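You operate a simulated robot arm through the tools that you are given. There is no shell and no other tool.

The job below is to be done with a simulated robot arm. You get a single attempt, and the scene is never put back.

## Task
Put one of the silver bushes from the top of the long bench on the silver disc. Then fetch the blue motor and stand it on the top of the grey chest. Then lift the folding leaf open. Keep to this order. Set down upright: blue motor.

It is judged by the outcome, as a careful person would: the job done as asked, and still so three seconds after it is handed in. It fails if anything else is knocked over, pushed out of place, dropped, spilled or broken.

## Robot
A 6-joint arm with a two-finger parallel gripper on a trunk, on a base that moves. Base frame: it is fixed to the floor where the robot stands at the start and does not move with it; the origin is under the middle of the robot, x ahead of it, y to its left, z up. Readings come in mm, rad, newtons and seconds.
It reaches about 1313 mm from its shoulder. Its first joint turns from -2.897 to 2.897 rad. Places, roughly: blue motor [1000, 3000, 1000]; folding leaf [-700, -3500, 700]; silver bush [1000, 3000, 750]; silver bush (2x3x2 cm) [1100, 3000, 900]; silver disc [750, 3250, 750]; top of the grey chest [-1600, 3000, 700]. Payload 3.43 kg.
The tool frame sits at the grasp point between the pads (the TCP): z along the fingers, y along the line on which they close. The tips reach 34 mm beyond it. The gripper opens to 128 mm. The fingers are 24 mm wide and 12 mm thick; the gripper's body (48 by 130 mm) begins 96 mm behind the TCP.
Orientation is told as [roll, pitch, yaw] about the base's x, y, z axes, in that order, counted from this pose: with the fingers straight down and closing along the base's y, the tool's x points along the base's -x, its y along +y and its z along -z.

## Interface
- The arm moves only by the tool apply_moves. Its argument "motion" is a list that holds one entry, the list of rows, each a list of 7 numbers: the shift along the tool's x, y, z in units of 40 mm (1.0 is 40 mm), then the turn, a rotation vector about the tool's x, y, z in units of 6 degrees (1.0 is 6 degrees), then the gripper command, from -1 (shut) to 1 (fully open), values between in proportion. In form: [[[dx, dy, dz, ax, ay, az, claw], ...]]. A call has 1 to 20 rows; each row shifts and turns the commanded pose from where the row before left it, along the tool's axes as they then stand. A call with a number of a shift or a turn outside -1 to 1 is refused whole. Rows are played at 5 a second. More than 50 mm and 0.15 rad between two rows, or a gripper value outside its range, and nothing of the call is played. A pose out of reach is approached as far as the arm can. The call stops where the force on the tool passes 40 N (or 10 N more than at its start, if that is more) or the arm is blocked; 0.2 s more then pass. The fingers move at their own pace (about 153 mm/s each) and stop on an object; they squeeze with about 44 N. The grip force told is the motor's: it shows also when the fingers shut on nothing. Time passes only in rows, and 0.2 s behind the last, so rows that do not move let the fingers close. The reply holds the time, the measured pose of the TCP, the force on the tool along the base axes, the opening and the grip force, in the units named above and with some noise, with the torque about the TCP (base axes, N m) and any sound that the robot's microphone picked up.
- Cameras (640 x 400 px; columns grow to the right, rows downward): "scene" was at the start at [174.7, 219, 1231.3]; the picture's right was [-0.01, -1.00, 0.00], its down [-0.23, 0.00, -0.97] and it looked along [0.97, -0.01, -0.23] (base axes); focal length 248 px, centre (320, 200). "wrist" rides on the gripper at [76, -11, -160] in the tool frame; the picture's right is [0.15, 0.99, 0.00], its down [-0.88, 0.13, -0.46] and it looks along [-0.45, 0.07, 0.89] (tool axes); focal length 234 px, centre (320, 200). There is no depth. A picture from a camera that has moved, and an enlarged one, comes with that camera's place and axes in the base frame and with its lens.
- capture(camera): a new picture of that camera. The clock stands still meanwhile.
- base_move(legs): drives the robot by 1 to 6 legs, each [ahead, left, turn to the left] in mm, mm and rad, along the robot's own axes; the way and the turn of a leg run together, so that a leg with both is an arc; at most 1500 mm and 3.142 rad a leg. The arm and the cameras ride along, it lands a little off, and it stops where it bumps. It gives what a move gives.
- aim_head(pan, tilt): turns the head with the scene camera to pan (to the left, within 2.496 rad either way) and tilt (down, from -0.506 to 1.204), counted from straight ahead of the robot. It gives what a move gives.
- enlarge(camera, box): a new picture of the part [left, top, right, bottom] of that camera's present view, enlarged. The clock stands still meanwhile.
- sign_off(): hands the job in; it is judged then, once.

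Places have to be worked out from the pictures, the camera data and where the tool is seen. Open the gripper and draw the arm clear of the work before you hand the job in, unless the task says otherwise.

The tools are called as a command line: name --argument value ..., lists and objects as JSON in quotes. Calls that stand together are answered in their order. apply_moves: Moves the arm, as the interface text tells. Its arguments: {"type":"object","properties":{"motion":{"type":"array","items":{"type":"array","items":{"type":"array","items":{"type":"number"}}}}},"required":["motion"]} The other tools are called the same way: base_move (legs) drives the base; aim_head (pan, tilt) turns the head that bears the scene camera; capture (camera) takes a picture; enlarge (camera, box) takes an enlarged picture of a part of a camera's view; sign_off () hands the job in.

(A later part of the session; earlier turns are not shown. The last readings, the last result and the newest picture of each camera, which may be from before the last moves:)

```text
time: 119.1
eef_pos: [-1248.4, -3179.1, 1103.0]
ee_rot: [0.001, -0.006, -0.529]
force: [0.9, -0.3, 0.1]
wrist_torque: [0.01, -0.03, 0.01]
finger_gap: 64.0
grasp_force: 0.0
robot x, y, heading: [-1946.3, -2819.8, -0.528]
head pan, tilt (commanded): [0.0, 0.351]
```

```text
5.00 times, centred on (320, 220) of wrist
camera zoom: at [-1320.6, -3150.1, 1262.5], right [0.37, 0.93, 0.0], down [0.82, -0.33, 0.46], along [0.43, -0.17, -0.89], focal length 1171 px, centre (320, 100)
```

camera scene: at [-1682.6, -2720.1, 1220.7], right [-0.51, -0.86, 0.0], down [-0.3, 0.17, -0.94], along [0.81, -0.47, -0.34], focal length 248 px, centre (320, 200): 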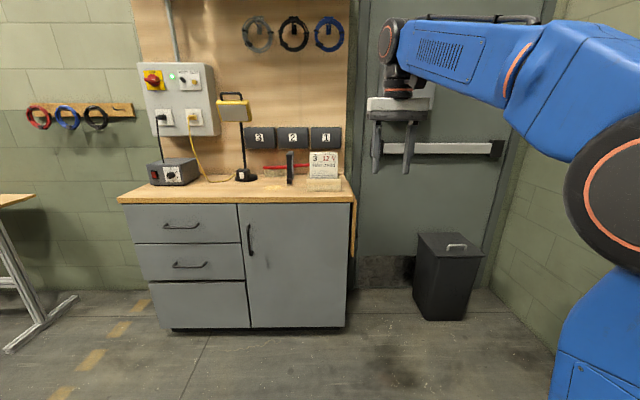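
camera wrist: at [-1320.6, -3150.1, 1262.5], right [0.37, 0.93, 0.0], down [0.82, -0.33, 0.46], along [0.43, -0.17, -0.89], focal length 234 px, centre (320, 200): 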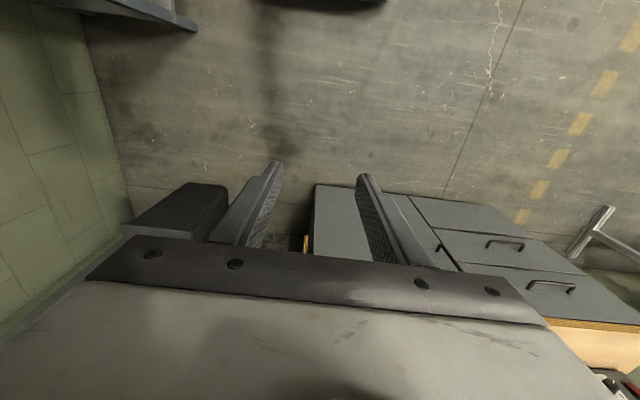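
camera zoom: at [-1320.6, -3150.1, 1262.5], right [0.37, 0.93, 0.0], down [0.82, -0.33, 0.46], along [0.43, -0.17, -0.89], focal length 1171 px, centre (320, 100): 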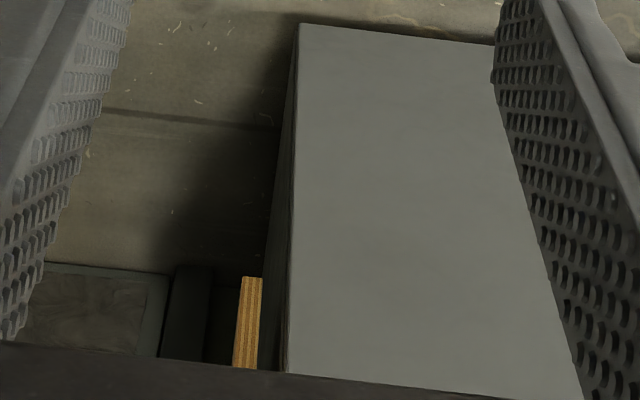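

The drop leaf hangs from the end of the cabinet top (hinge z≈840, lower edge z≈510, ~17 mm thick) with a small gap behind it and something like a dark handle on its outer face. I move the base 280 mm ahead and 90 mm right for a working stance.

base_move --legs '[[280, -90, 0]]'

aim_head --pan 0.0 --tilt 0.6

capture --camera "scene"

enlarge --camera "scene" --box '[310, 130, 470, 290]'

capture --camera "wrist"

```text
time: 121.1
eef_pos: [-1049.8, -3403.2, 1103.2]
ee_rot: [0.0, -0.006, -0.535]
force: [-0.1, 0.0, -0.6]
wrist_torque: [0.03, 0.01, -0.02]
finger_gap: 64.0
grasp_force: 0.0
robot x, y, heading: [-1742.6, -3043.4, -0.536]
head pan, tilt (commanded): [0.0, 0.351]
```

```text
time: 121.9
eef_pos: [-1050.4, -3403.8, 1104.0]
ee_rot: [0.0, -0.006, -0.535]
force: [0.4, -0.2, -0.6]
wrist_torque: [0.01, 0.0, 0.01]
finger_gap: 64.1
grasp_force: 0.0
robot x, y, heading: [-1749.9, -3044.2, -0.532]
head pan, tilt (commanded): [0.0, 0.6]
```

```text
taken
camera scene: at [-1486.8, -2940.4, 1198.0], right [-0.51, -0.86, 0.0], down [-0.49, 0.29, -0.83], along [0.71, -0.42, -0.56], focal length 248 px, centre (320, 200)
```

scene: 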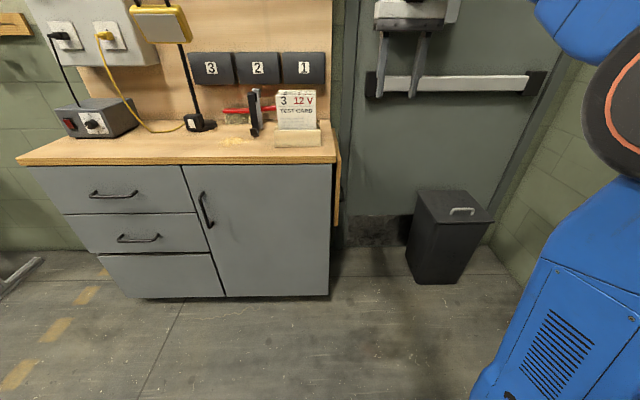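

```text
2.50 times, centred on (390, 210) of scene
camera zoom: at [-1486.8, -2940.4, 1198.0], right [-0.51, -0.86, 0.0], down [-0.49, 0.29, -0.83], along [0.71, -0.42, -0.56], focal length 619 px, centre (145, 175)
```

zoom: 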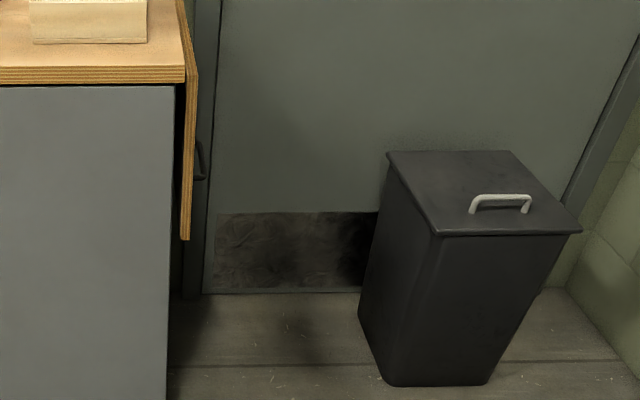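

```text
taken
camera wrist: at [-1122.2, -3374.1, 1262.5], right [0.38, 0.93, 0.0], down [0.82, -0.33, 0.46], along [0.43, -0.17, -0.89], focal length 234 px, centre (320, 200)
```

wrist: 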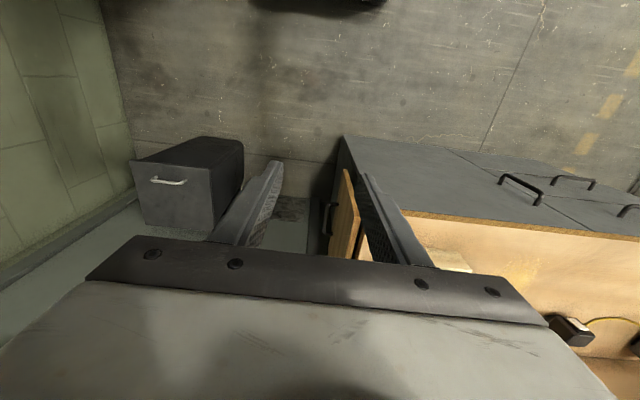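

The wrist view now shows the leaf's outer face with a dark bow handle on it. I zoom in.

enlarge --camera "wrist" --box '[290, 150, 402, 260]'

enlarge --camera "scene" --box '[320, 140, 370, 240]'

```text
3.64 times, centred on (346, 205) of wrist
camera zoom: at [-1122.2, -3374.1, 1262.5], right [0.38, 0.93, 0.0], down [0.82, -0.33, 0.46], along [0.43, -0.17, -0.89], focal length 852 px, centre (226, 182)
```

zoom: 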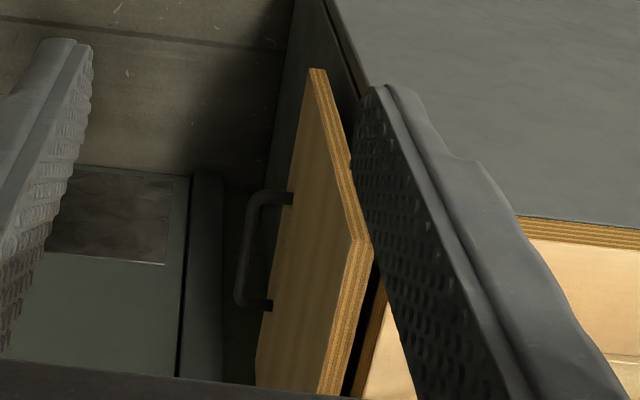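

```text
4.00 times, centred on (345, 190) of scene
camera zoom: at [-1486.8, -2940.4, 1198.0], right [-0.51, -0.86, 0.0], down [-0.49, 0.29, -0.83], along [0.71, -0.42, -0.56], focal length 991 px, centre (220, 240)
```

zoom: 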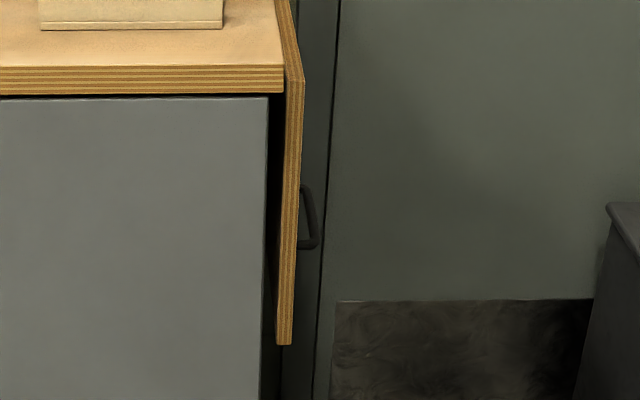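

I have the leaf well placed (robot frame): front edge fwd 955, outer face at left 150, z 530–830, 337 mm wide; its bow handle's bar runs forward from 1066 to 1180 at left ≈117, z≈584. I drive 300 mm closer so I can grip that handle from the outside and swing the leaf up.

base_move --legs '[[300, 0, 0.012]]'

capture --camera "scene"

capture --camera "wrist"

```text
time: 123.9
eef_pos: [-791.8, -3548.4, 1102.9]
ee_rot: [0.002, -0.007, -0.528]
force: [-0.3, 0.4, -0.5]
wrist_torque: [0.01, -0.02, 0.0]
finger_gap: 64.2
grasp_force: 0.1
robot x, y, heading: [-1487.6, -3198.3, -0.524]
head pan, tilt (commanded): [0.0, 0.6]
```

```text
taken
camera scene: at [-1231.7, -3088.6, 1197.9], right [-0.5, -0.86, 0.0], down [-0.49, 0.28, -0.83], along [0.71, -0.41, -0.57], focal length 248 px, centre (320, 200)
```

scene: 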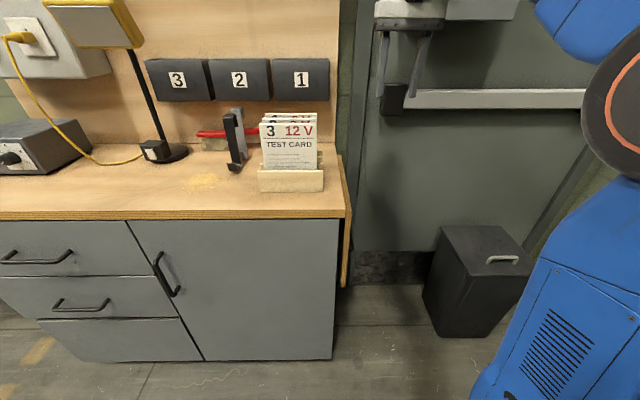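

```text
taken
camera wrist: at [-864.0, -3519.7, 1262.5], right [0.37, 0.93, 0.0], down [0.82, -0.33, 0.46], along [0.43, -0.17, -0.89], focal length 234 px, centre (320, 200)
```

wrist: 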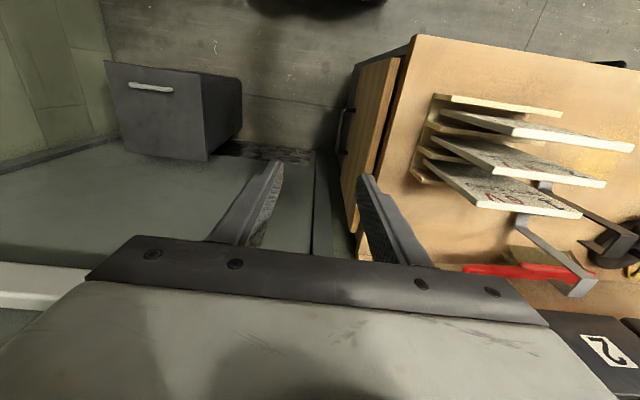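

Closer now. I zoom in on leaf and handle from both cameras to re-measure in this stance.

enlarge --camera "wrist" --box '[310, 40, 438, 240]'

enlarge --camera "scene" --box '[320, 140, 400, 300]'

```text
2.00 times, centred on (374, 140) of wrist
camera zoom: at [-864.0, -3519.7, 1262.5], right [0.37, 0.93, 0.0], down [0.82, -0.33, 0.46], along [0.43, -0.17, -0.89], focal length 468 px, centre (212, 320)
```

zoom: 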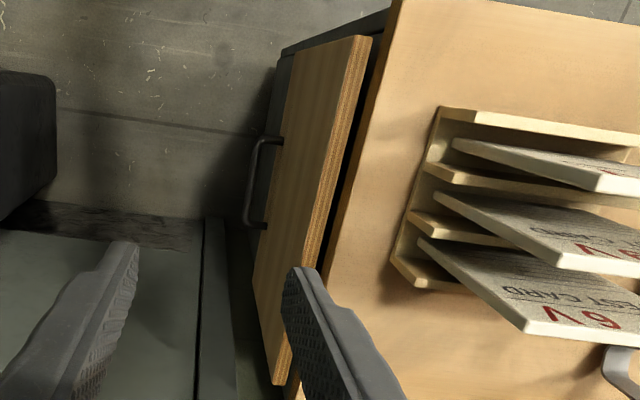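

```text
2.50 times, centred on (360, 220) of scene
camera zoom: at [-1231.7, -3088.6, 1197.9], right [-0.5, -0.86, 0.0], down [-0.49, 0.28, -0.83], along [0.71, -0.41, -0.57], focal length 619 px, centre (220, 150)
```

zoom: 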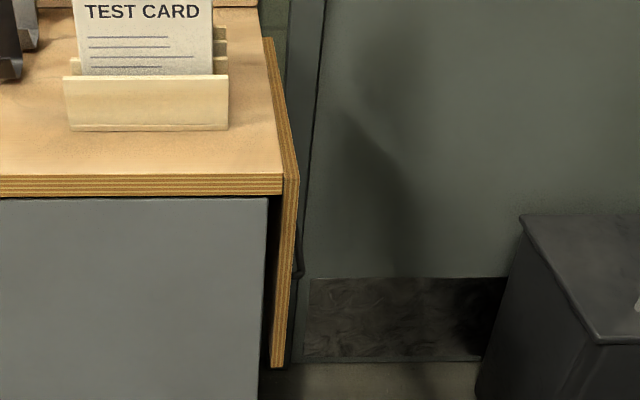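

I enlarge the handle region further for a precise fix.

enlarge --camera "wrist" --box '[325, 50, 405, 170]'

enlarge --camera "scene" --box '[330, 200, 362, 290]'

```text
3.33 times, centred on (365, 110) of wrist
camera zoom: at [-864.0, -3519.7, 1262.5], right [0.37, 0.93, 0.0], down [0.82, -0.33, 0.46], along [0.43, -0.17, -0.89], focal length 781 px, centre (170, 500)
```

zoom: 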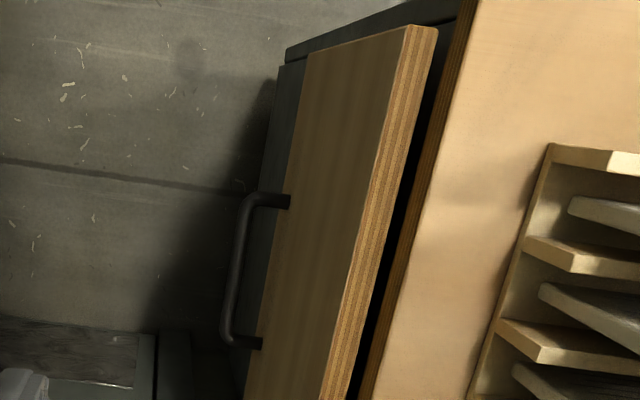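

```text
4.44 times, centred on (346, 245) of scene
camera zoom: at [-1231.7, -3088.6, 1197.9], right [-0.5, -0.86, 0.0], down [-0.49, 0.28, -0.83], along [0.71, -0.41, -0.57], focal length 1101 px, centre (204, 0)
```

zoom: 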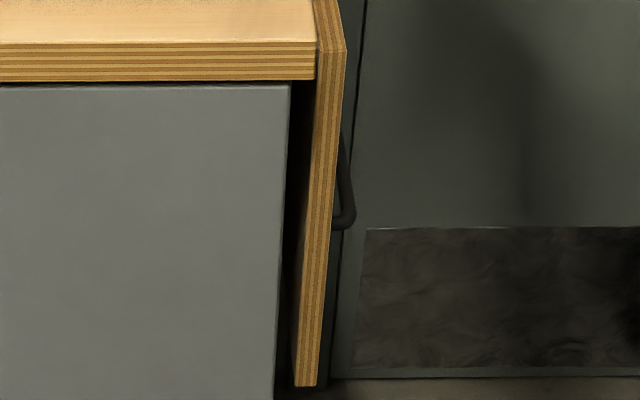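

The handle is a round bow: bar centre ≈46 mm ahead and 66 mm left of my present TCP, at z≈587; face 31 mm behind it; hinge ≈(left 104, z 830). Plan: tilt the tool to point left, grip the bar from outside, then swing about the hinge. First I tilt the tool in place (high up, clear) half-way.

apply_moves --motion '[[[0, 0, 0, -1, 0, 0, -0.2], [0, 0, 0, -1, 0, 0, -0.2], [0, 0, 0, -1, 0, 0, -0.2], [0, 0, 0, -1, 0, 0, -0.2], [0, 0, 0, -1, 0, 0, -0.2], [0, 0, 0, -1, 0, 0, -0.2], [0, 0, 0, -1, 0, 0, -0.2], [0, 0, 0, 0, 0, 0, -0.2]]]'

capture --camera "scene"

```text
time: 125.7
eef_pos: [-790.9, -3548.5, 1104.1]
ee_rot: [0.735, -0.006, -0.526]
force: [0.5, 0.0, 0.1]
wrist_torque: [0.04, 0.0, 0.03]
finger_gap: 51.0
grasp_force: 0.0
robot x, y, heading: [-1487.8, -3195.6, -0.528]
head pan, tilt (commanded): [0.0, 0.6]
```

```text
taken
camera scene: at [-1231.7, -3088.7, 1198.0], right [-0.5, -0.86, 0.0], down [-0.49, 0.28, -0.83], along [0.71, -0.41, -0.56], focal length 248 px, centre (320, 200)
```

scene: 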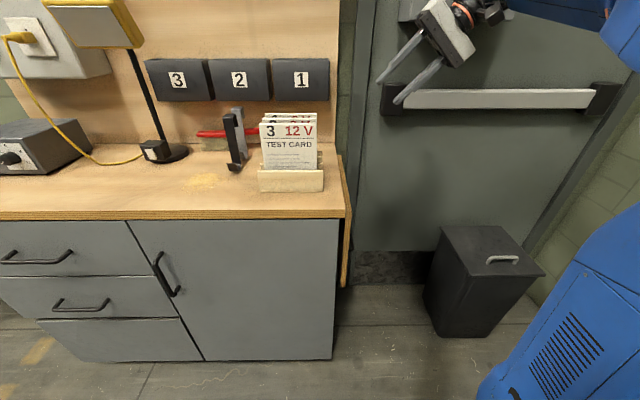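

The tilt works with the TCP staying put. I finish the tilt to 90° (tool pointing left) and move 60 mm to the right.

apply_moves --motion '[[[0, 0, 0, -1, 0, 0, -0.2], [0, 0, 0, -1, 0, 0, -0.2], [0, 0, 0, -1, 0, 0, -0.2], [0, 0, 0, -1, 0, 0, -0.2], [0, 0, 0, -1, 0, 0, -0.2], [0, 0, 0, -1, 0, 0, -0.2], [0, 0, 0, -1, 0, 0, -0.2], [0, 0, 0, -1, 0, 0, -0.2], [0, 0, -0.75, 0, 0, 0, -0.2], [0, 0, -0.75, 0, 0, 0, -0.2], [0, 0, 0, 0, 0, 0, -0.2]]]'

capture --camera "scene"

capture --camera "wrist"

```text
time: 128.1
eef_pos: [-823.2, -3599.3, 1101.8]
ee_rot: [1.573, -0.006, -0.527]
force: [-0.1, 0.4, -0.2]
wrist_torque: [0.01, 0.02, 0.0]
finger_gap: 51.2
grasp_force: 0.0
robot x, y, heading: [-1489.2, -3195.8, -0.526]
head pan, tilt (commanded): [0.0, 0.6]
```

```text
taken
camera scene: at [-1231.7, -3088.7, 1198.0], right [-0.5, -0.86, 0.0], down [-0.49, 0.28, -0.83], along [0.71, -0.41, -0.56], focal length 248 px, centre (320, 200)
```

scene: 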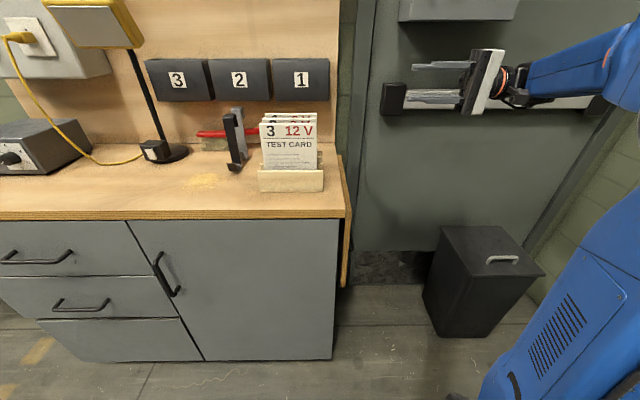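

```text
taken
camera wrist: at [-969.5, -3698.7, 1090.1], right [-0.13, 0.08, 0.99], down [0.53, -0.84, 0.14], along [0.84, 0.54, 0.07], focal length 234 px, centre (320, 200)
```

wrist: 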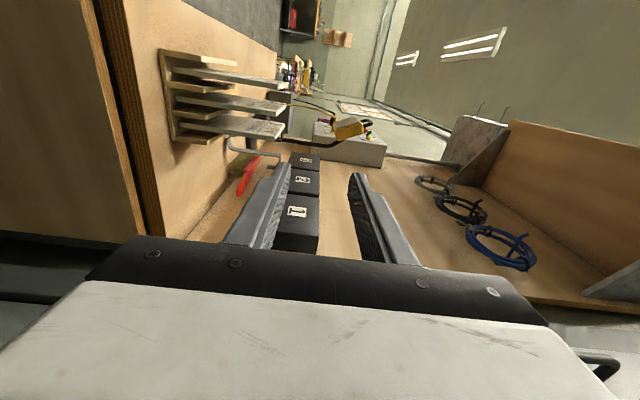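

Tool points left as intended. I descend in two stages toward the handle's height, moving 46 mm ahead as well.

apply_moves --motion '[[[-0.0816, -0.92, 0, 0, 0, 0, -0.2], [-0.0816, -0.92, 0, 0, 0, 0, -0.2], [-0.0816, -0.92, 0, 0, 0, 0, -0.2], [-0.0816, -0.92, 0, 0, 0, 0, -0.2], [-0.0816, -0.92, 0, 0, 0, 0, -0.2], [-0.0816, -0.92, 0, 0, 0, 0, -0.2], [-0.0816, -0.92, 0, 0, 0, 0, -0.2], [-0.0816, -0.92, 0, 0, 0, 0, -0.2], [0, 0, 0, 0, 0, 0, -0.2]]]'

capture --camera "scene"

capture --camera "wrist"

```text
time: 130.1
eef_pos: [-799.6, -3615.4, 809.3]
ee_rot: [1.572, -0.007, -0.526]
force: [-0.4, 0.7, -0.3]
wrist_torque: [0.02, 0.0, 0.0]
finger_gap: 51.5
grasp_force: 0.1
robot x, y, heading: [-1493.3, -3196.2, -0.522]
head pan, tilt (commanded): [0.0, 0.6]
```

```text
taken
camera scene: at [-1231.8, -3088.6, 1198.0], right [-0.5, -0.86, 0.0], down [-0.49, 0.28, -0.83], along [0.71, -0.41, -0.57], focal length 248 px, centre (320, 200)
```

scene: 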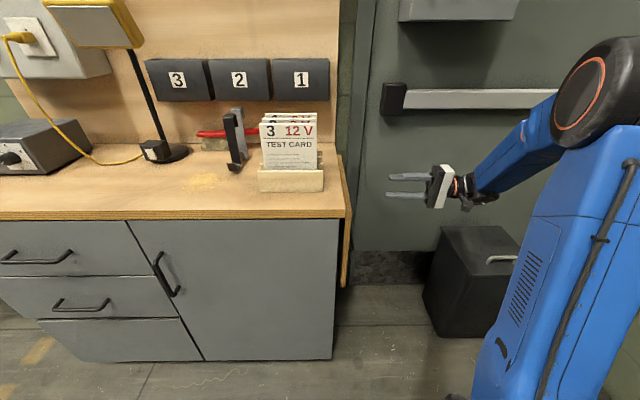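

```text
taken
camera wrist: at [-944.2, -3715.0, 797.3], right [-0.13, 0.08, 0.99], down [0.53, -0.84, 0.14], along [0.84, 0.54, 0.07], focal length 234 px, centre (320, 200)
```

wrist: 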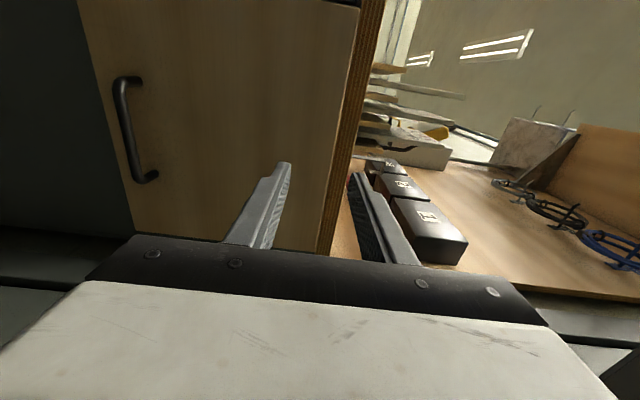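

I have a clear view of the leaf's face and handle. I enlarge it for a precise fix in the tool frame.

enlarge --camera "wrist" --box '[70, 40, 230, 240]'

```text
2.00 times, centred on (150, 140) of wrist
camera zoom: at [-944.2, -3715.0, 797.3], right [-0.13, 0.08, 0.99], down [0.53, -0.84, 0.14], along [0.84, 0.54, 0.07], focal length 468 px, centre (660, 320)
```

zoom: 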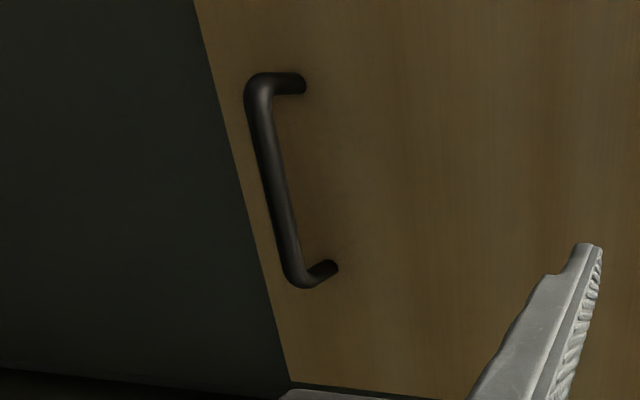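

From this view the bar's middle lies about 17 mm ahead, 227 mm below and 123 mm left of the TCP. I descend to its height, staying ~90 mm short of it.

apply_moves --motion '[[[-0.07, -0.946, 0.12, 0, 0, 0, -0.2], [-0.07, -0.946, 0.12, 0, 0, 0, -0.2], [-0.07, -0.946, 0.12, 0, 0, 0, -0.2], [-0.07, -0.946, 0.12, 0, 0, 0, -0.2], [-0.07, -0.946, 0.12, 0, 0, 0, -0.2], [-0.07, -0.946, 0.12, 0, 0, 0, -0.2], [0, 0, 0, 0, 0, 0, -0.2]]]'

capture --camera "scene"

capture --camera "wrist"

enlarge --camera "wrist" --box '[240, 60, 400, 240]'

```text
time: 131.7
eef_pos: [-767.9, -3598.5, 581.4]
ee_rot: [1.57, -0.007, -0.527]
force: [0.4, -0.9, -1.1]
wrist_torque: [-0.01, -0.03, 0.03]
finger_gap: 51.3
grasp_force: 0.1
robot x, y, heading: [-1490.2, -3192.5, -0.528]
head pan, tilt (commanded): [0.0, 0.6]
```

```text
taken
camera scene: at [-1231.8, -3088.7, 1198.0], right [-0.5, -0.86, 0.0], down [-0.49, 0.28, -0.82], along [0.71, -0.41, -0.57], focal length 248 px, centre (320, 200)
```

scene: 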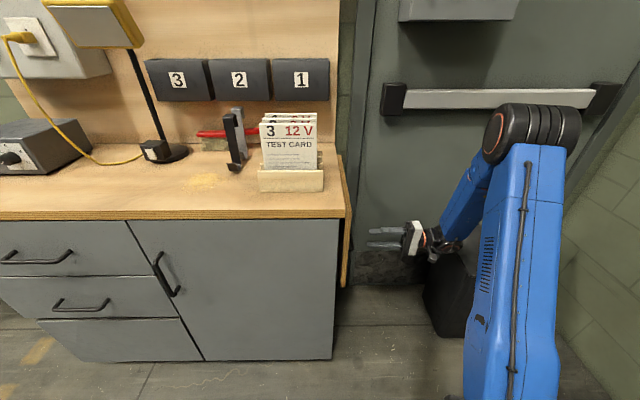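

```text
taken
camera wrist: at [-913.7, -3697.9, 569.5], right [-0.13, 0.08, 0.99], down [0.53, -0.84, 0.14], along [0.84, 0.54, 0.07], focal length 234 px, centre (320, 200)
```

wrist: 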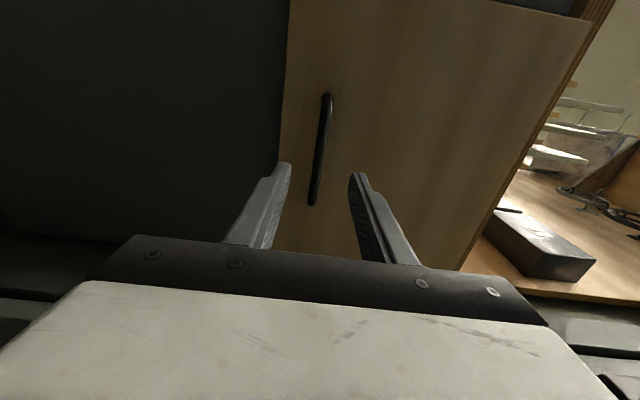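

```text
2.22 times, centred on (320, 150) of wrist
camera zoom: at [-913.7, -3697.9, 569.5], right [-0.13, 0.08, 0.99], down [0.53, -0.84, 0.14], along [0.84, 0.54, 0.07], focal length 520 px, centre (320, 311)
```

zoom: 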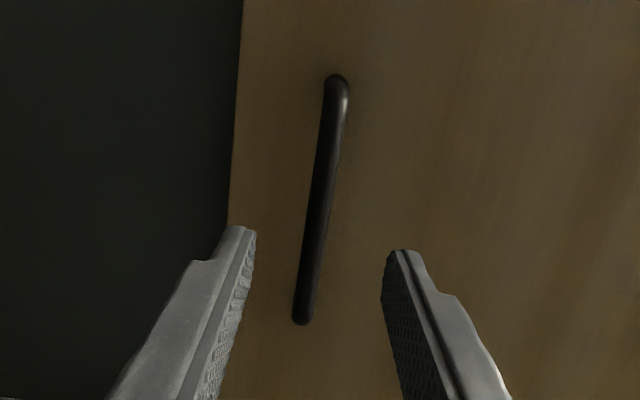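

The handle bar is now centred: tool offset ≈(1, −1, 93). I advance 60 mm toward it and check.

apply_moves --motion '[[[0, 0, 0.5, 0, 0, 0, -0.2], [0, -0.02, 0.5, 0, 0, 0, -0.2], [0, 0, 0.5, 0, 0, 0, -0.2], [0, 0, 0, 0, 0, 0, -0.2]]]'

enlarge --camera "wrist" --box '[240, 60, 400, 240]'

enlarge --camera "scene" --box '[310, 180, 438, 300]'

```text
time: 132.7
eef_pos: [-734.4, -3546.8, 580.9]
ee_rot: [1.572, -0.006, -0.526]
force: [0.0, -0.5, 0.0]
wrist_torque: [0.02, 0.01, 0.0]
finger_gap: 51.2
grasp_force: 0.1
robot x, y, heading: [-1491.9, -3193.7, -0.524]
head pan, tilt (commanded): [0.0, 0.6]
```

```text
2.22 times, centred on (320, 150) of wrist
camera zoom: at [-881.5, -3646.2, 570.5], right [-0.13, 0.08, 0.99], down [0.53, -0.84, 0.14], along [0.84, 0.54, 0.07], focal length 520 px, centre (320, 311)
```

zoom: 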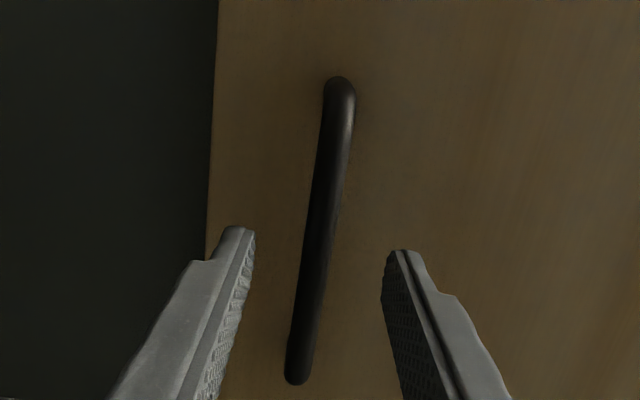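

```text
3.33 times, centred on (374, 240) of scene
camera zoom: at [-1231.7, -3088.7, 1198.0], right [-0.5, -0.86, 0.0], down [-0.49, 0.28, -0.82], along [0.71, -0.41, -0.57], focal length 826 px, centre (140, 67)
```

zoom: 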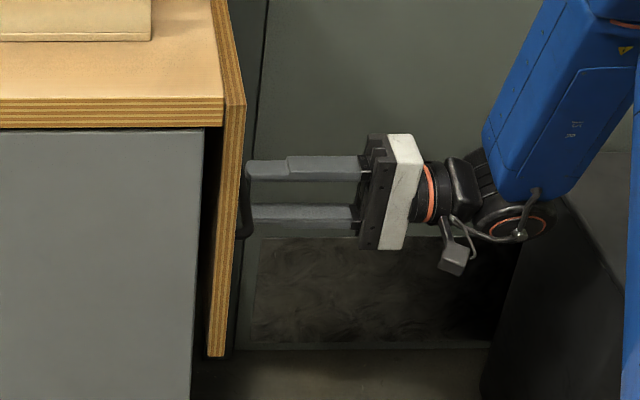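

The bar is now just inside the fingertips. I advance another 13 mm and close on it.

apply_moves --motion '[[[0, -0.035, 0.2, 0, 0, 0, -0.2], [0, 0, 0.13, 0, 0, 0, -0.2], [0, 0, 0, 0, 0, 0, -0.6], [0, 0, 0, 0, 0, 0, -1], [0, 0, 0, 0, 0, 0, -1]]]'

enlarge --camera "wrist" --box '[240, 60, 400, 240]'

enlarge --camera "scene" --box '[310, 180, 438, 300]'

```text
time: 133.9
eef_pos: [-728.2, -3535.5, 579.9]
ee_rot: [1.573, -0.007, -0.525]
force: [0.4, -2.2, 4.0]
wrist_torque: [0.4, 0.47, 0.08]
finger_gap: 11.9
grasp_force: 44.9
robot x, y, heading: [-1491.4, -3192.9, -0.534]
head pan, tilt (commanded): [0.0, 0.6]
```

```text
2.22 times, centred on (320, 150) of wrist
camera zoom: at [-875.5, -3635.6, 568.5], right [-0.13, 0.08, 0.99], down [0.53, -0.84, 0.14], along [0.84, 0.54, 0.07], focal length 520 px, centre (320, 311)
```

zoom: 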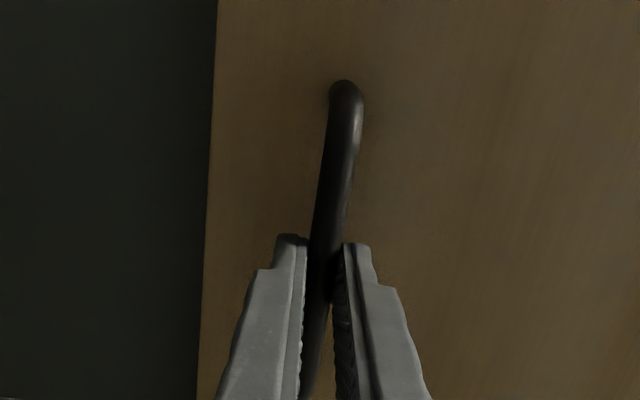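

```text
3.33 times, centred on (374, 240) of scene
camera zoom: at [-1231.8, -3088.7, 1198.0], right [-0.5, -0.86, 0.0], down [-0.49, 0.28, -0.83], along [0.71, -0.41, -0.56], focal length 826 px, centre (140, 67)
```

zoom: 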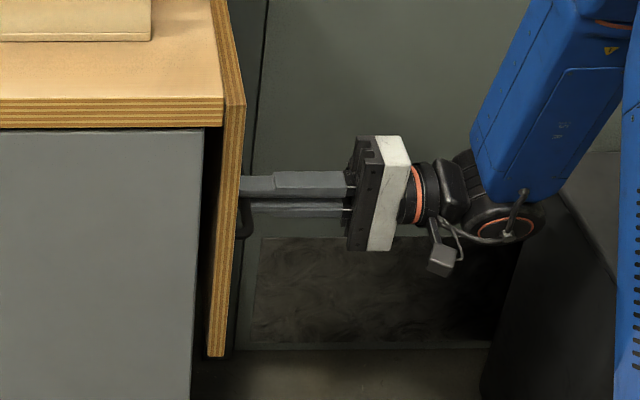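

The bar is gripped (gap 12 mm). In the tool frame the hinge should be at about y=+250, z=+58; I start the swing with two 3° steps and check the forces.

apply_moves --motion '[[[0, 0.0845, -0.325, 0.5, 0, 0, -1], [0, 0.0845, -0.325, 0.5, 0, 0, -1], [0, 0, 0, 0, 0, 0, -1]]]'

capture --camera "scene"

```text
time: 134.8
eef_pos: [-741.8, -3556.9, 588.5]
ee_rot: [1.468, -0.009, -0.53]
force: [1.3, 1.1, 1.8]
wrist_torque: [0.39, 0.52, -0.5]
finger_gap: 11.6
grasp_force: 44.7
robot x, y, heading: [-1486.4, -3194.6, -0.52]
head pan, tilt (commanded): [0.0, 0.6]
stopped in row 3: the force on the tool passed its limit at 41 N (the readings are from after the stop); the commanded pose is now the measured one
```

```text
taken
camera scene: at [-1231.4, -3088.7, 1198.0], right [-0.5, -0.86, 0.0], down [-0.49, 0.28, -0.83], along [0.71, -0.41, -0.56], focal length 248 px, centre (320, 200)
```

scene: 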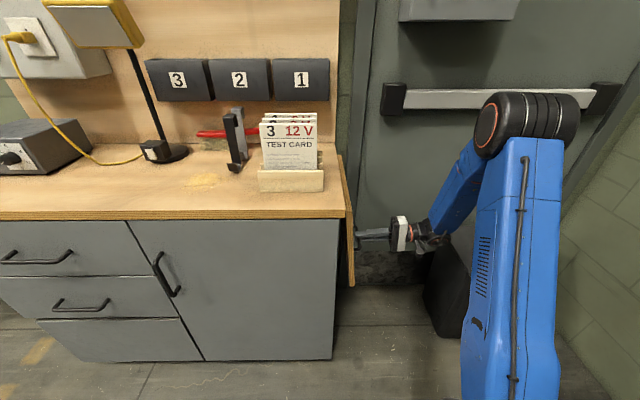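

The leaf has begun to move (roll changed 6°) with a brief 41 N peak; residual forces are small now. I zoom in to see the leaf's state.

enlarge --camera "scene" --box '[310, 140, 438, 300]'

capture --camera "wrist"

```text
2.50 times, centred on (374, 220) of scene
camera zoom: at [-1231.4, -3088.7, 1198.0], right [-0.5, -0.86, 0.0], down [-0.49, 0.28, -0.83], along [0.71, -0.41, -0.56], focal length 619 px, centre (185, 150)
```

zoom: 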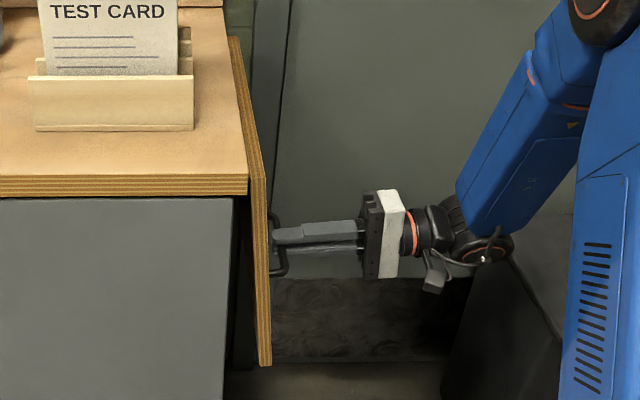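

```text
taken
camera wrist: at [-888.3, -3657.2, 593.5], right [-0.08, 0.17, 0.98], down [0.54, -0.82, 0.18], along [0.84, 0.54, -0.02], focal length 234 px, centre (320, 200)
```

wrist: 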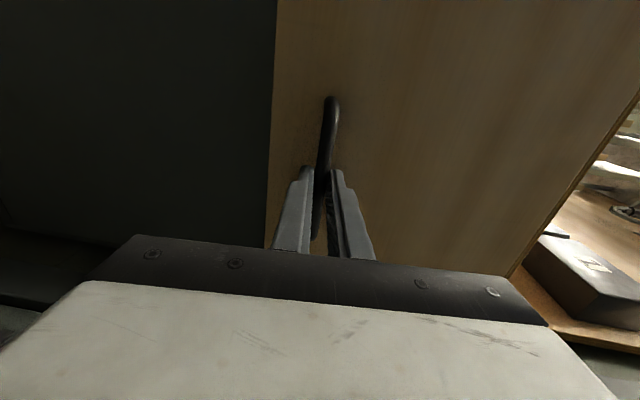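

The leaf follows. The measured arc suggests the hinge is a bit further left (z_h≈70, y_h≈245); I continue with 3° steps using that.

apply_moves --motion '[[[0, 0.1, -0.318, 0.5, 0, 0, -1], [0, 0.1, -0.318, 0.5, 0, 0, -1], [0, 0.1, -0.318, 0.5, 0, 0, -1], [0, 0.1, -0.318, 0.5, 0, 0, -1], [0, 0, 0, 0, 0, 0, -1]]]'

```text
time: 136.0
eef_pos: [-765.6, -3597.9, 614.6]
ee_rot: [1.257, -0.01, -0.528]
force: [4.6, 2.1, 4.5]
wrist_torque: [0.3, 0.25, -0.34]
finger_gap: 11.9
grasp_force: 44.9
robot x, y, heading: [-1490.5, -3193.7, -0.527]
head pan, tilt (commanded): [0.0, 0.6]
```

Forces stay small and the fit gives hinge (y 245, z 72). I continue with 4° steps.

apply_moves --motion '[[[0, 0.1414, -0.4236, 0.6667, 0, 0, -1], [0, 0.1414, -0.4236, 0.6667, 0, 0, -1], [0, 0.1414, -0.4236, 0.6667, 0, 0, -1], [0, 0.1414, -0.4236, 0.6667, 0, 0, -1], [0, 0.1414, -0.4236, 0.6667, 0, 0, -1], [0, 0.1414, -0.4236, 0.6667, 0, 0, -1], [0, 0, 0, 0, 0, 0, -1]]]'

capture --camera "scene"

```text
time: 137.0
eef_pos: [-788.4, -3638.4, 652.0]
ee_rot: [1.017, -0.012, -0.532]
force: [3.7, -5.3, -8.6]
wrist_torque: [-0.42, -0.33, -0.92]
finger_gap: 11.6
grasp_force: 44.9
robot x, y, heading: [-1488.4, -3194.6, -0.529]
head pan, tilt (commanded): [0.0, 0.6]
stopped in row 4: the force on the tool passed its limit at 42 N (the readings are from after the stop); the commanded pose is now the measured one
```

```text
taken
camera scene: at [-1230.8, -3089.4, 1197.9], right [-0.5, -0.86, 0.0], down [-0.49, 0.28, -0.82], along [0.71, -0.41, -0.57], focal length 248 px, centre (320, 200)
```

scene: 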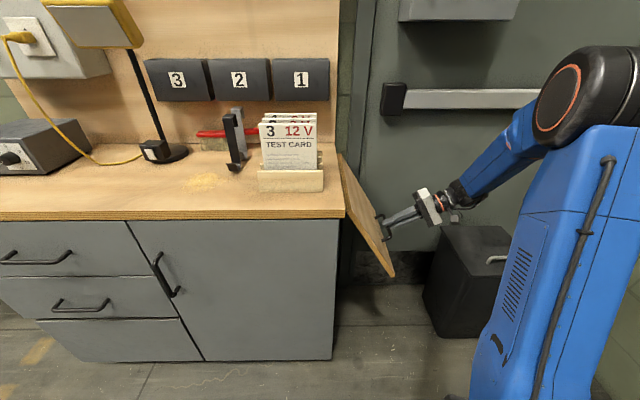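

The leaf is about 32° open; the stop came from a small arc mismatch (fit now y≈243, z≈63). I continue in 3° steps with the refined hinge.

apply_moves --motion '[[[0, 0.0908, -0.3158, 0.5, 0, 0, -1], [0, 0.0908, -0.3158, 0.5, 0, 0, -1], [0, 0.0908, -0.3158, 0.5, 0, 0, -1], [0, 0.0908, -0.3158, 0.5, 0, 0, -1], [0, 0, 0, 0, 0, 0, -1]]]'

```text
time: 138.2
eef_pos: [-804.1, -3666.7, 694.4]
ee_rot: [0.804, -0.013, -0.533]
force: [31.5, -16.3, -3.3]
wrist_torque: [-0.62, -0.97, -0.93]
finger_gap: 11.6
grasp_force: 45.1
robot x, y, heading: [-1489.3, -3196.6, -0.528]
head pan, tilt (commanded): [0.0, 0.6]
```

There is now a 35 N force along the hinge direction (forward), meaning the tool must shift a little forward; its yaw/pitch have also drifted slightly. I shift 2 mm forward and correct the orientation by about 1°.

apply_moves --motion '[[[-0.05, 0, 0, 0, 0.1, 0.02, -1], [0, 0, 0, 0, 0, 0, -1]]]'

enlarge --camera "scene" --box '[310, 130, 470, 290]'

```text
time: 138.8
eef_pos: [-803.5, -3665.4, 694.1]
ee_rot: [0.805, 0.0, -0.524]
force: [7.0, -6.4, -6.2]
wrist_torque: [-0.22, -0.21, 0.29]
finger_gap: 11.8
grasp_force: 44.8
robot x, y, heading: [-1488.2, -3194.1, -0.528]
head pan, tilt (commanded): [0.0, 0.6]
```

```text
2.50 times, centred on (390, 210) of scene
camera zoom: at [-1231.0, -3089.1, 1197.9], right [-0.5, -0.86, 0.0], down [-0.49, 0.28, -0.82], along [0.71, -0.41, -0.57], focal length 619 px, centre (145, 175)
```

zoom: 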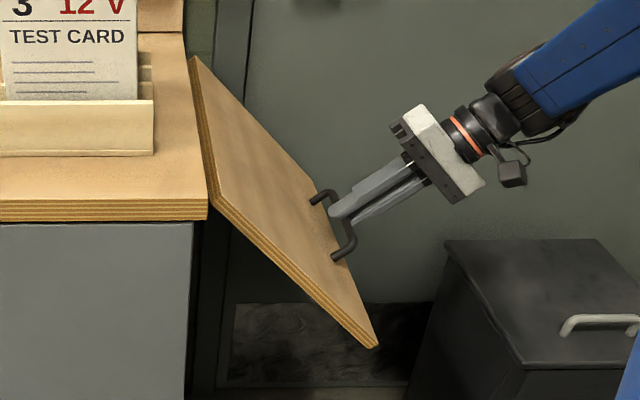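

Forces fell to ~10 N and the orientation is true to the hinge. The leaf is about 44° open; I continue with four 3° steps.

apply_moves --motion '[[[0, 0.0947, -0.3157, 0.5, 0, 0, -1], [0, 0.0947, -0.3157, 0.5, 0, 0, -1], [0, 0.0947, -0.3157, 0.5, 0, 0, -1], [0, 0.0947, -0.3157, 0.5, 0, 0, -1], [0, 0, 0, 0, 0, 0, -1]]]'

```text
time: 140.0
eef_pos: [-816.5, -3686.0, 742.6]
ee_rot: [0.596, -0.002, -0.525]
force: [-15.0, -11.5, -12.1]
wrist_torque: [-0.75, -0.23, 0.25]
finger_gap: 11.7
grasp_force: 44.7
robot x, y, heading: [-1488.5, -3195.1, -0.53]
head pan, tilt (commanded): [0.0, 0.6]
```

About 56° open; a 21 N radial load says I'm ~1.5 mm too near the hinge. I correct for it and go on with four more 3° steps.

apply_moves --motion '[[[0, 0.05, -0.3157, 0.5, 0, 0, -1], [0, 0.085, -0.3157, 0.5, 0, 0, -1], [0, 0.085, -0.3157, 0.5, 0, 0, -1], [0, 0.085, -0.3157, 0.5, 0, 0, -1], [0, 0, 0, 0, 0, 0, -1]]]'

capture --camera "scene"

```text
time: 141.2
eef_pos: [-821.7, -3696.6, 793.2]
ee_rot: [0.387, -0.002, -0.525]
force: [6.1, 1.9, -3.9]
wrist_torque: [-0.32, -0.84, 0.27]
finger_gap: 11.7
grasp_force: 44.3
robot x, y, heading: [-1490.0, -3192.6, -0.529]
head pan, tilt (commanded): [0.0, 0.6]
```

```text
taken
camera scene: at [-1230.8, -3089.0, 1197.9], right [-0.5, -0.86, 0.0], down [-0.49, 0.28, -0.82], along [0.71, -0.41, -0.57], focal length 248 px, centre (320, 200)
```

scene: 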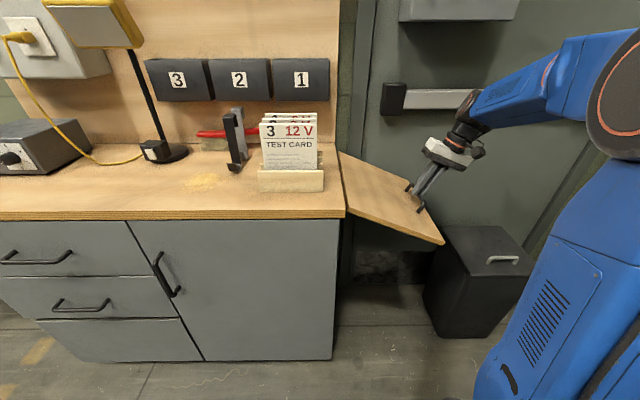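

About 68° open with small forces. I continue four more 3° steps.

apply_moves --motion '[[[0, 0.085, -0.3157, 0.5, 0, 0, -1], [0, 0.085, -0.3157, 0.5, 0, 0, -1], [0, 0.085, -0.3157, 0.5, 0, 0, -1], [0, 0.085, -0.3157, 0.5, 0, 0, -1], [0, 0, 0, 0, 0, 0, -1]]]'

capture --camera "scene"

```text
time: 142.4
eef_pos: [-821.6, -3698.2, 844.2]
ee_rot: [0.179, -0.004, -0.522]
force: [20.4, 29.7, -3.5]
wrist_torque: [0.7, -0.28, 0.66]
finger_gap: 11.8
grasp_force: 45.4
robot x, y, heading: [-1490.1, -3193.3, -0.527]
head pan, tilt (commanded): [0.0, 0.6]
```

```text
taken
camera scene: at [-1230.4, -3087.9, 1197.7], right [-0.5, -0.86, 0.0], down [-0.49, 0.28, -0.82], along [0.71, -0.41, -0.57], focal length 248 px, centre (320, 200)
```

scene: 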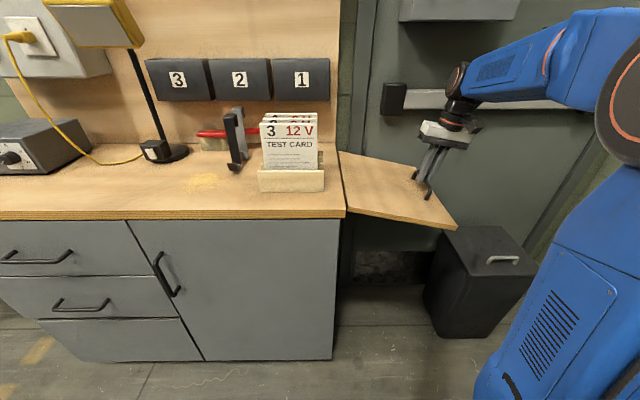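

80° open; a 36 N pull toward the hinge says I'm ~2.5 mm too far out. I correct and do two more 3° steps.

apply_moves --motion '[[[0, 0.14, -0.3157, 0.5, 0, 0, -1], [0, 0.105, -0.3157, 0.5, 0, 0, -1], [0, 0, 0, 0, 0, 0, -1]]]'

enlarge --camera "scene" --box '[310, 90, 502, 250]'

capture --camera "wrist"

```text
time: 143.2
eef_pos: [-819.8, -3695.3, 870.9]
ee_rot: [0.071, -0.002, -0.525]
force: [2.0, 4.2, 1.4]
wrist_torque: [-0.04, -0.26, 0.72]
finger_gap: 11.8
grasp_force: 45.1
robot x, y, heading: [-1489.3, -3200.5, -0.524]
head pan, tilt (commanded): [0.0, 0.6]
```

```text
2.50 times, centred on (406, 170) of scene
camera zoom: at [-1231.2, -3089.2, 1197.9], right [-0.5, -0.86, 0.0], down [-0.49, 0.28, -0.83], along [0.71, -0.42, -0.56], focal length 619 px, centre (105, 275)
```

zoom: 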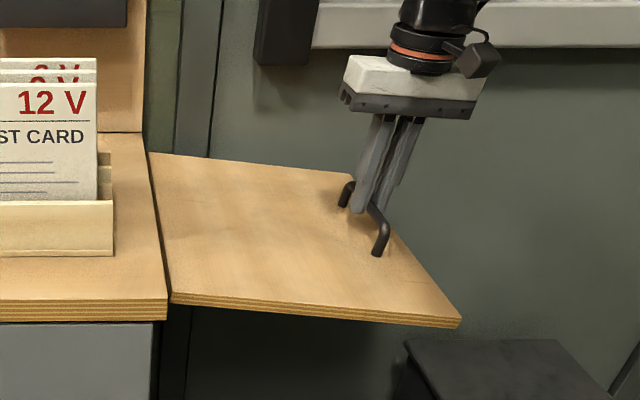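

```text
taken
camera wrist: at [-898.5, -3677.0, 1030.3], right [0.37, 0.93, 0.07], down [0.81, -0.36, 0.47], along [0.46, -0.12, -0.88], focal length 234 px, centre (320, 200)
```

wrist: 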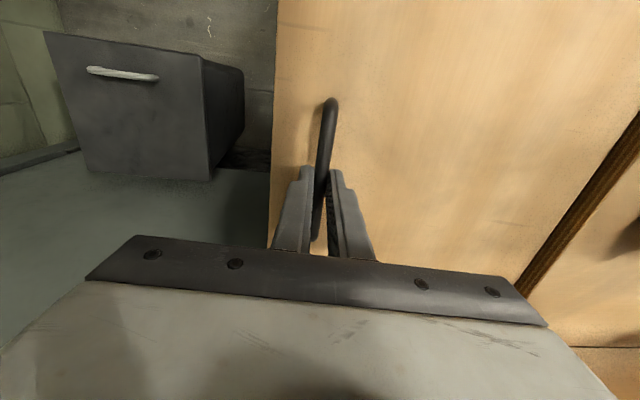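

86° open with low forces, almost level with the bench top. I continue by 3°, watching for the stop.

apply_moves --motion '[[[0, 0.047, -0.158, 0.25, 0, 0, -1], [0, 0.047, -0.158, 0.25, 0, 0, -1], [0, 0, 0, 0, 0, 0, -1]]]'

enlarge --camera "scene" --box '[310, 90, 502, 250]'

```text
time: 144.0
eef_pos: [-819.5, -3694.2, 884.8]
ee_rot: [0.019, -0.001, -0.524]
force: [-22.1, -12.6, 6.2]
wrist_torque: [-0.39, 0.46, 0.83]
finger_gap: 11.7
grasp_force: 45.3
robot x, y, heading: [-1489.5, -3193.1, -0.53]
head pan, tilt (commanded): [0.0, 0.6]
```

```text
2.50 times, centred on (406, 170) of scene
camera zoom: at [-1232.1, -3089.6, 1198.2], right [-0.5, -0.86, 0.0], down [-0.49, 0.28, -0.83], along [0.71, -0.41, -0.56], focal length 619 px, centre (105, 275)
```

zoom: 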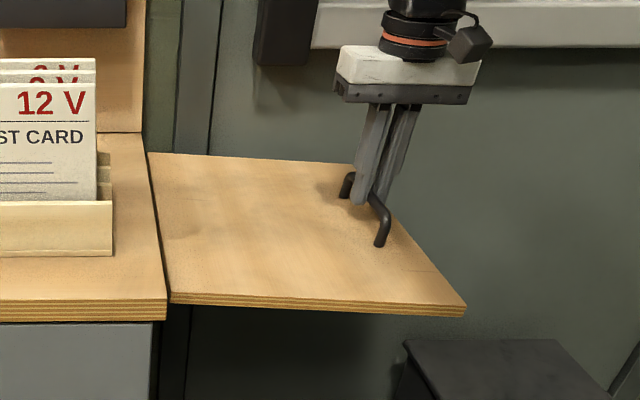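

89° open. The tool is ~1.5 mm too near the hinge (22 N radial). I correct that and add another 1.5° to feel for the end stop.

apply_moves --motion '[[[0.012, 0.01, -0.158, 0.25, 0, 0, -1], [0, 0, 0, 0, 0, 0, -1]]]'

enlarge --camera "scene" --box '[310, 90, 502, 250]'

```text
time: 144.6
eef_pos: [-819.0, -3691.7, 891.8]
ee_rot: [-0.004, -0.002, -0.525]
force: [-16.5, -8.9, 8.6]
wrist_torque: [-0.02, 0.74, 0.75]
finger_gap: 11.6
grasp_force: 45.1
robot x, y, heading: [-1487.5, -3196.2, -0.525]
head pan, tilt (commanded): [0.0, 0.6]
```

```text
2.50 times, centred on (406, 170) of scene
camera zoom: at [-1231.8, -3089.1, 1198.1], right [-0.5, -0.86, 0.0], down [-0.49, 0.28, -0.83], along [0.71, -0.41, -0.56], focal length 619 px, centre (105, 275)
```

zoom: 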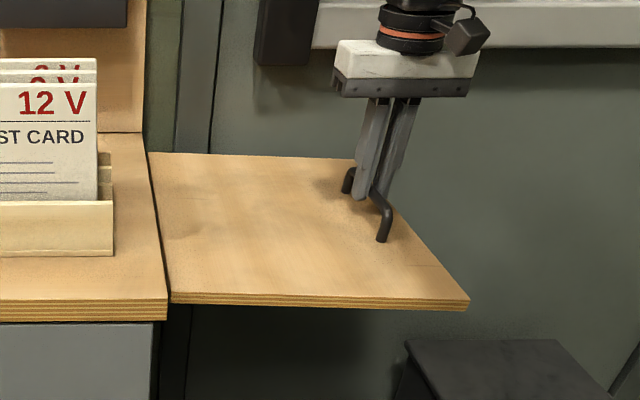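

The leaf still looks ~2° below level at its free edge. I continue another 3° in small steps to feel for the stop.

apply_moves --motion '[[[0.005, 0.02, -0.158, 0.25, 0, 0, -1], [0, 0.03, -0.158, 0.25, 0, 0, -1], [0, 0, 0, 0, 0, 0, -1]]]'

enlarge --camera "scene" --box '[310, 90, 502, 250]'

```text
time: 145.4
eef_pos: [-818.7, -3689.8, 902.0]
ee_rot: [-0.057, 0.0, -0.523]
force: [-3.5, -8.4, -18.5]
wrist_torque: [-0.61, -0.75, 0.77]
finger_gap: 11.7
grasp_force: 44.9
robot x, y, heading: [-1487.3, -3195.8, -0.528]
head pan, tilt (commanded): [0.0, 0.6]
```

```text
2.50 times, centred on (406, 170) of scene
camera zoom: at [-1230.6, -3089.6, 1197.9], right [-0.5, -0.86, 0.0], down [-0.49, 0.28, -0.82], along [0.71, -0.41, -0.57], focal length 619 px, centre (105, 275)
```

zoom: 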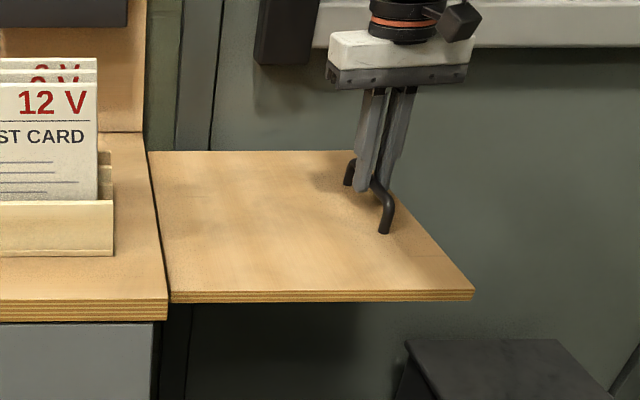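

The leaf is now level with the bench top and a downward 18 N load appears – perhaps the stop. I push 1.5° more to be sure.

apply_moves --motion '[[[0, 0.03, -0.12, 0.15, 0, 0, -1], [0, 0, 0, 0, 0, 0, -1]]]'

enlarge --camera "scene" --box '[310, 90, 502, 250]'

```text
time: 145.8
eef_pos: [-816.7, -3690.3, 902.9]
ee_rot: [-0.069, 0.003, -0.524]
force: [6.8, -7.0, -12.3]
wrist_torque: [-0.43, -0.51, 0.83]
finger_gap: 12.0
grasp_force: 44.4
robot x, y, heading: [-1487.7, -3194.8, -0.522]
head pan, tilt (commanded): [0.0, 0.6]
stopped in row 1: the force on the tool passed its limit at 42 N (the readings are from after the stop); the commanded pose is now the measured one
```

```text
2.50 times, centred on (406, 170) of scene
camera zoom: at [-1230.4, -3089.5, 1197.9], right [-0.5, -0.86, 0.0], down [-0.49, 0.28, -0.82], along [0.71, -0.41, -0.57], focal length 619 px, centre (105, 275)
```

zoom: 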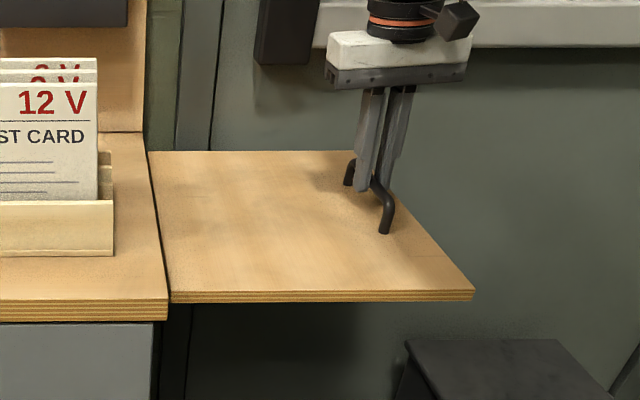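

Hard stop reached: the leaf is fully open and level. Before releasing I test if it holds by itself: I ease back 1.5° and read the force.

apply_moves --motion '[[[0, -0.04, 0.12, -0.2, 0, 0, -1], [0, 0, 0, 0, 0, 0, -1]]]'

enlarge --camera "scene" --box '[310, 90, 502, 250]'

```text
time: 146.4
eef_pos: [-818.0, -3690.4, 898.8]
ee_rot: [-0.046, 0.002, -0.526]
force: [13.5, -7.4, 0.1]
wrist_torque: [-0.03, -0.16, 0.74]
finger_gap: 11.7
grasp_force: 45.4
robot x, y, heading: [-1489.9, -3197.4, -0.53]
head pan, tilt (commanded): [0.0, 0.6]
```

```text
2.50 times, centred on (406, 170) of scene
camera zoom: at [-1230.4, -3089.2, 1197.9], right [-0.5, -0.86, 0.0], down [-0.49, 0.28, -0.82], along [0.71, -0.41, -0.57], focal length 619 px, centre (105, 275)
```

zoom: 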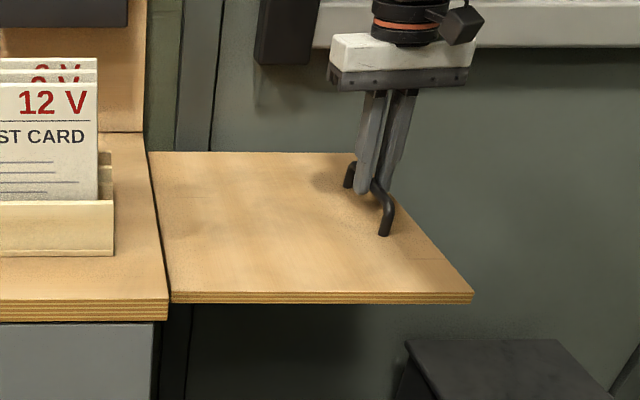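

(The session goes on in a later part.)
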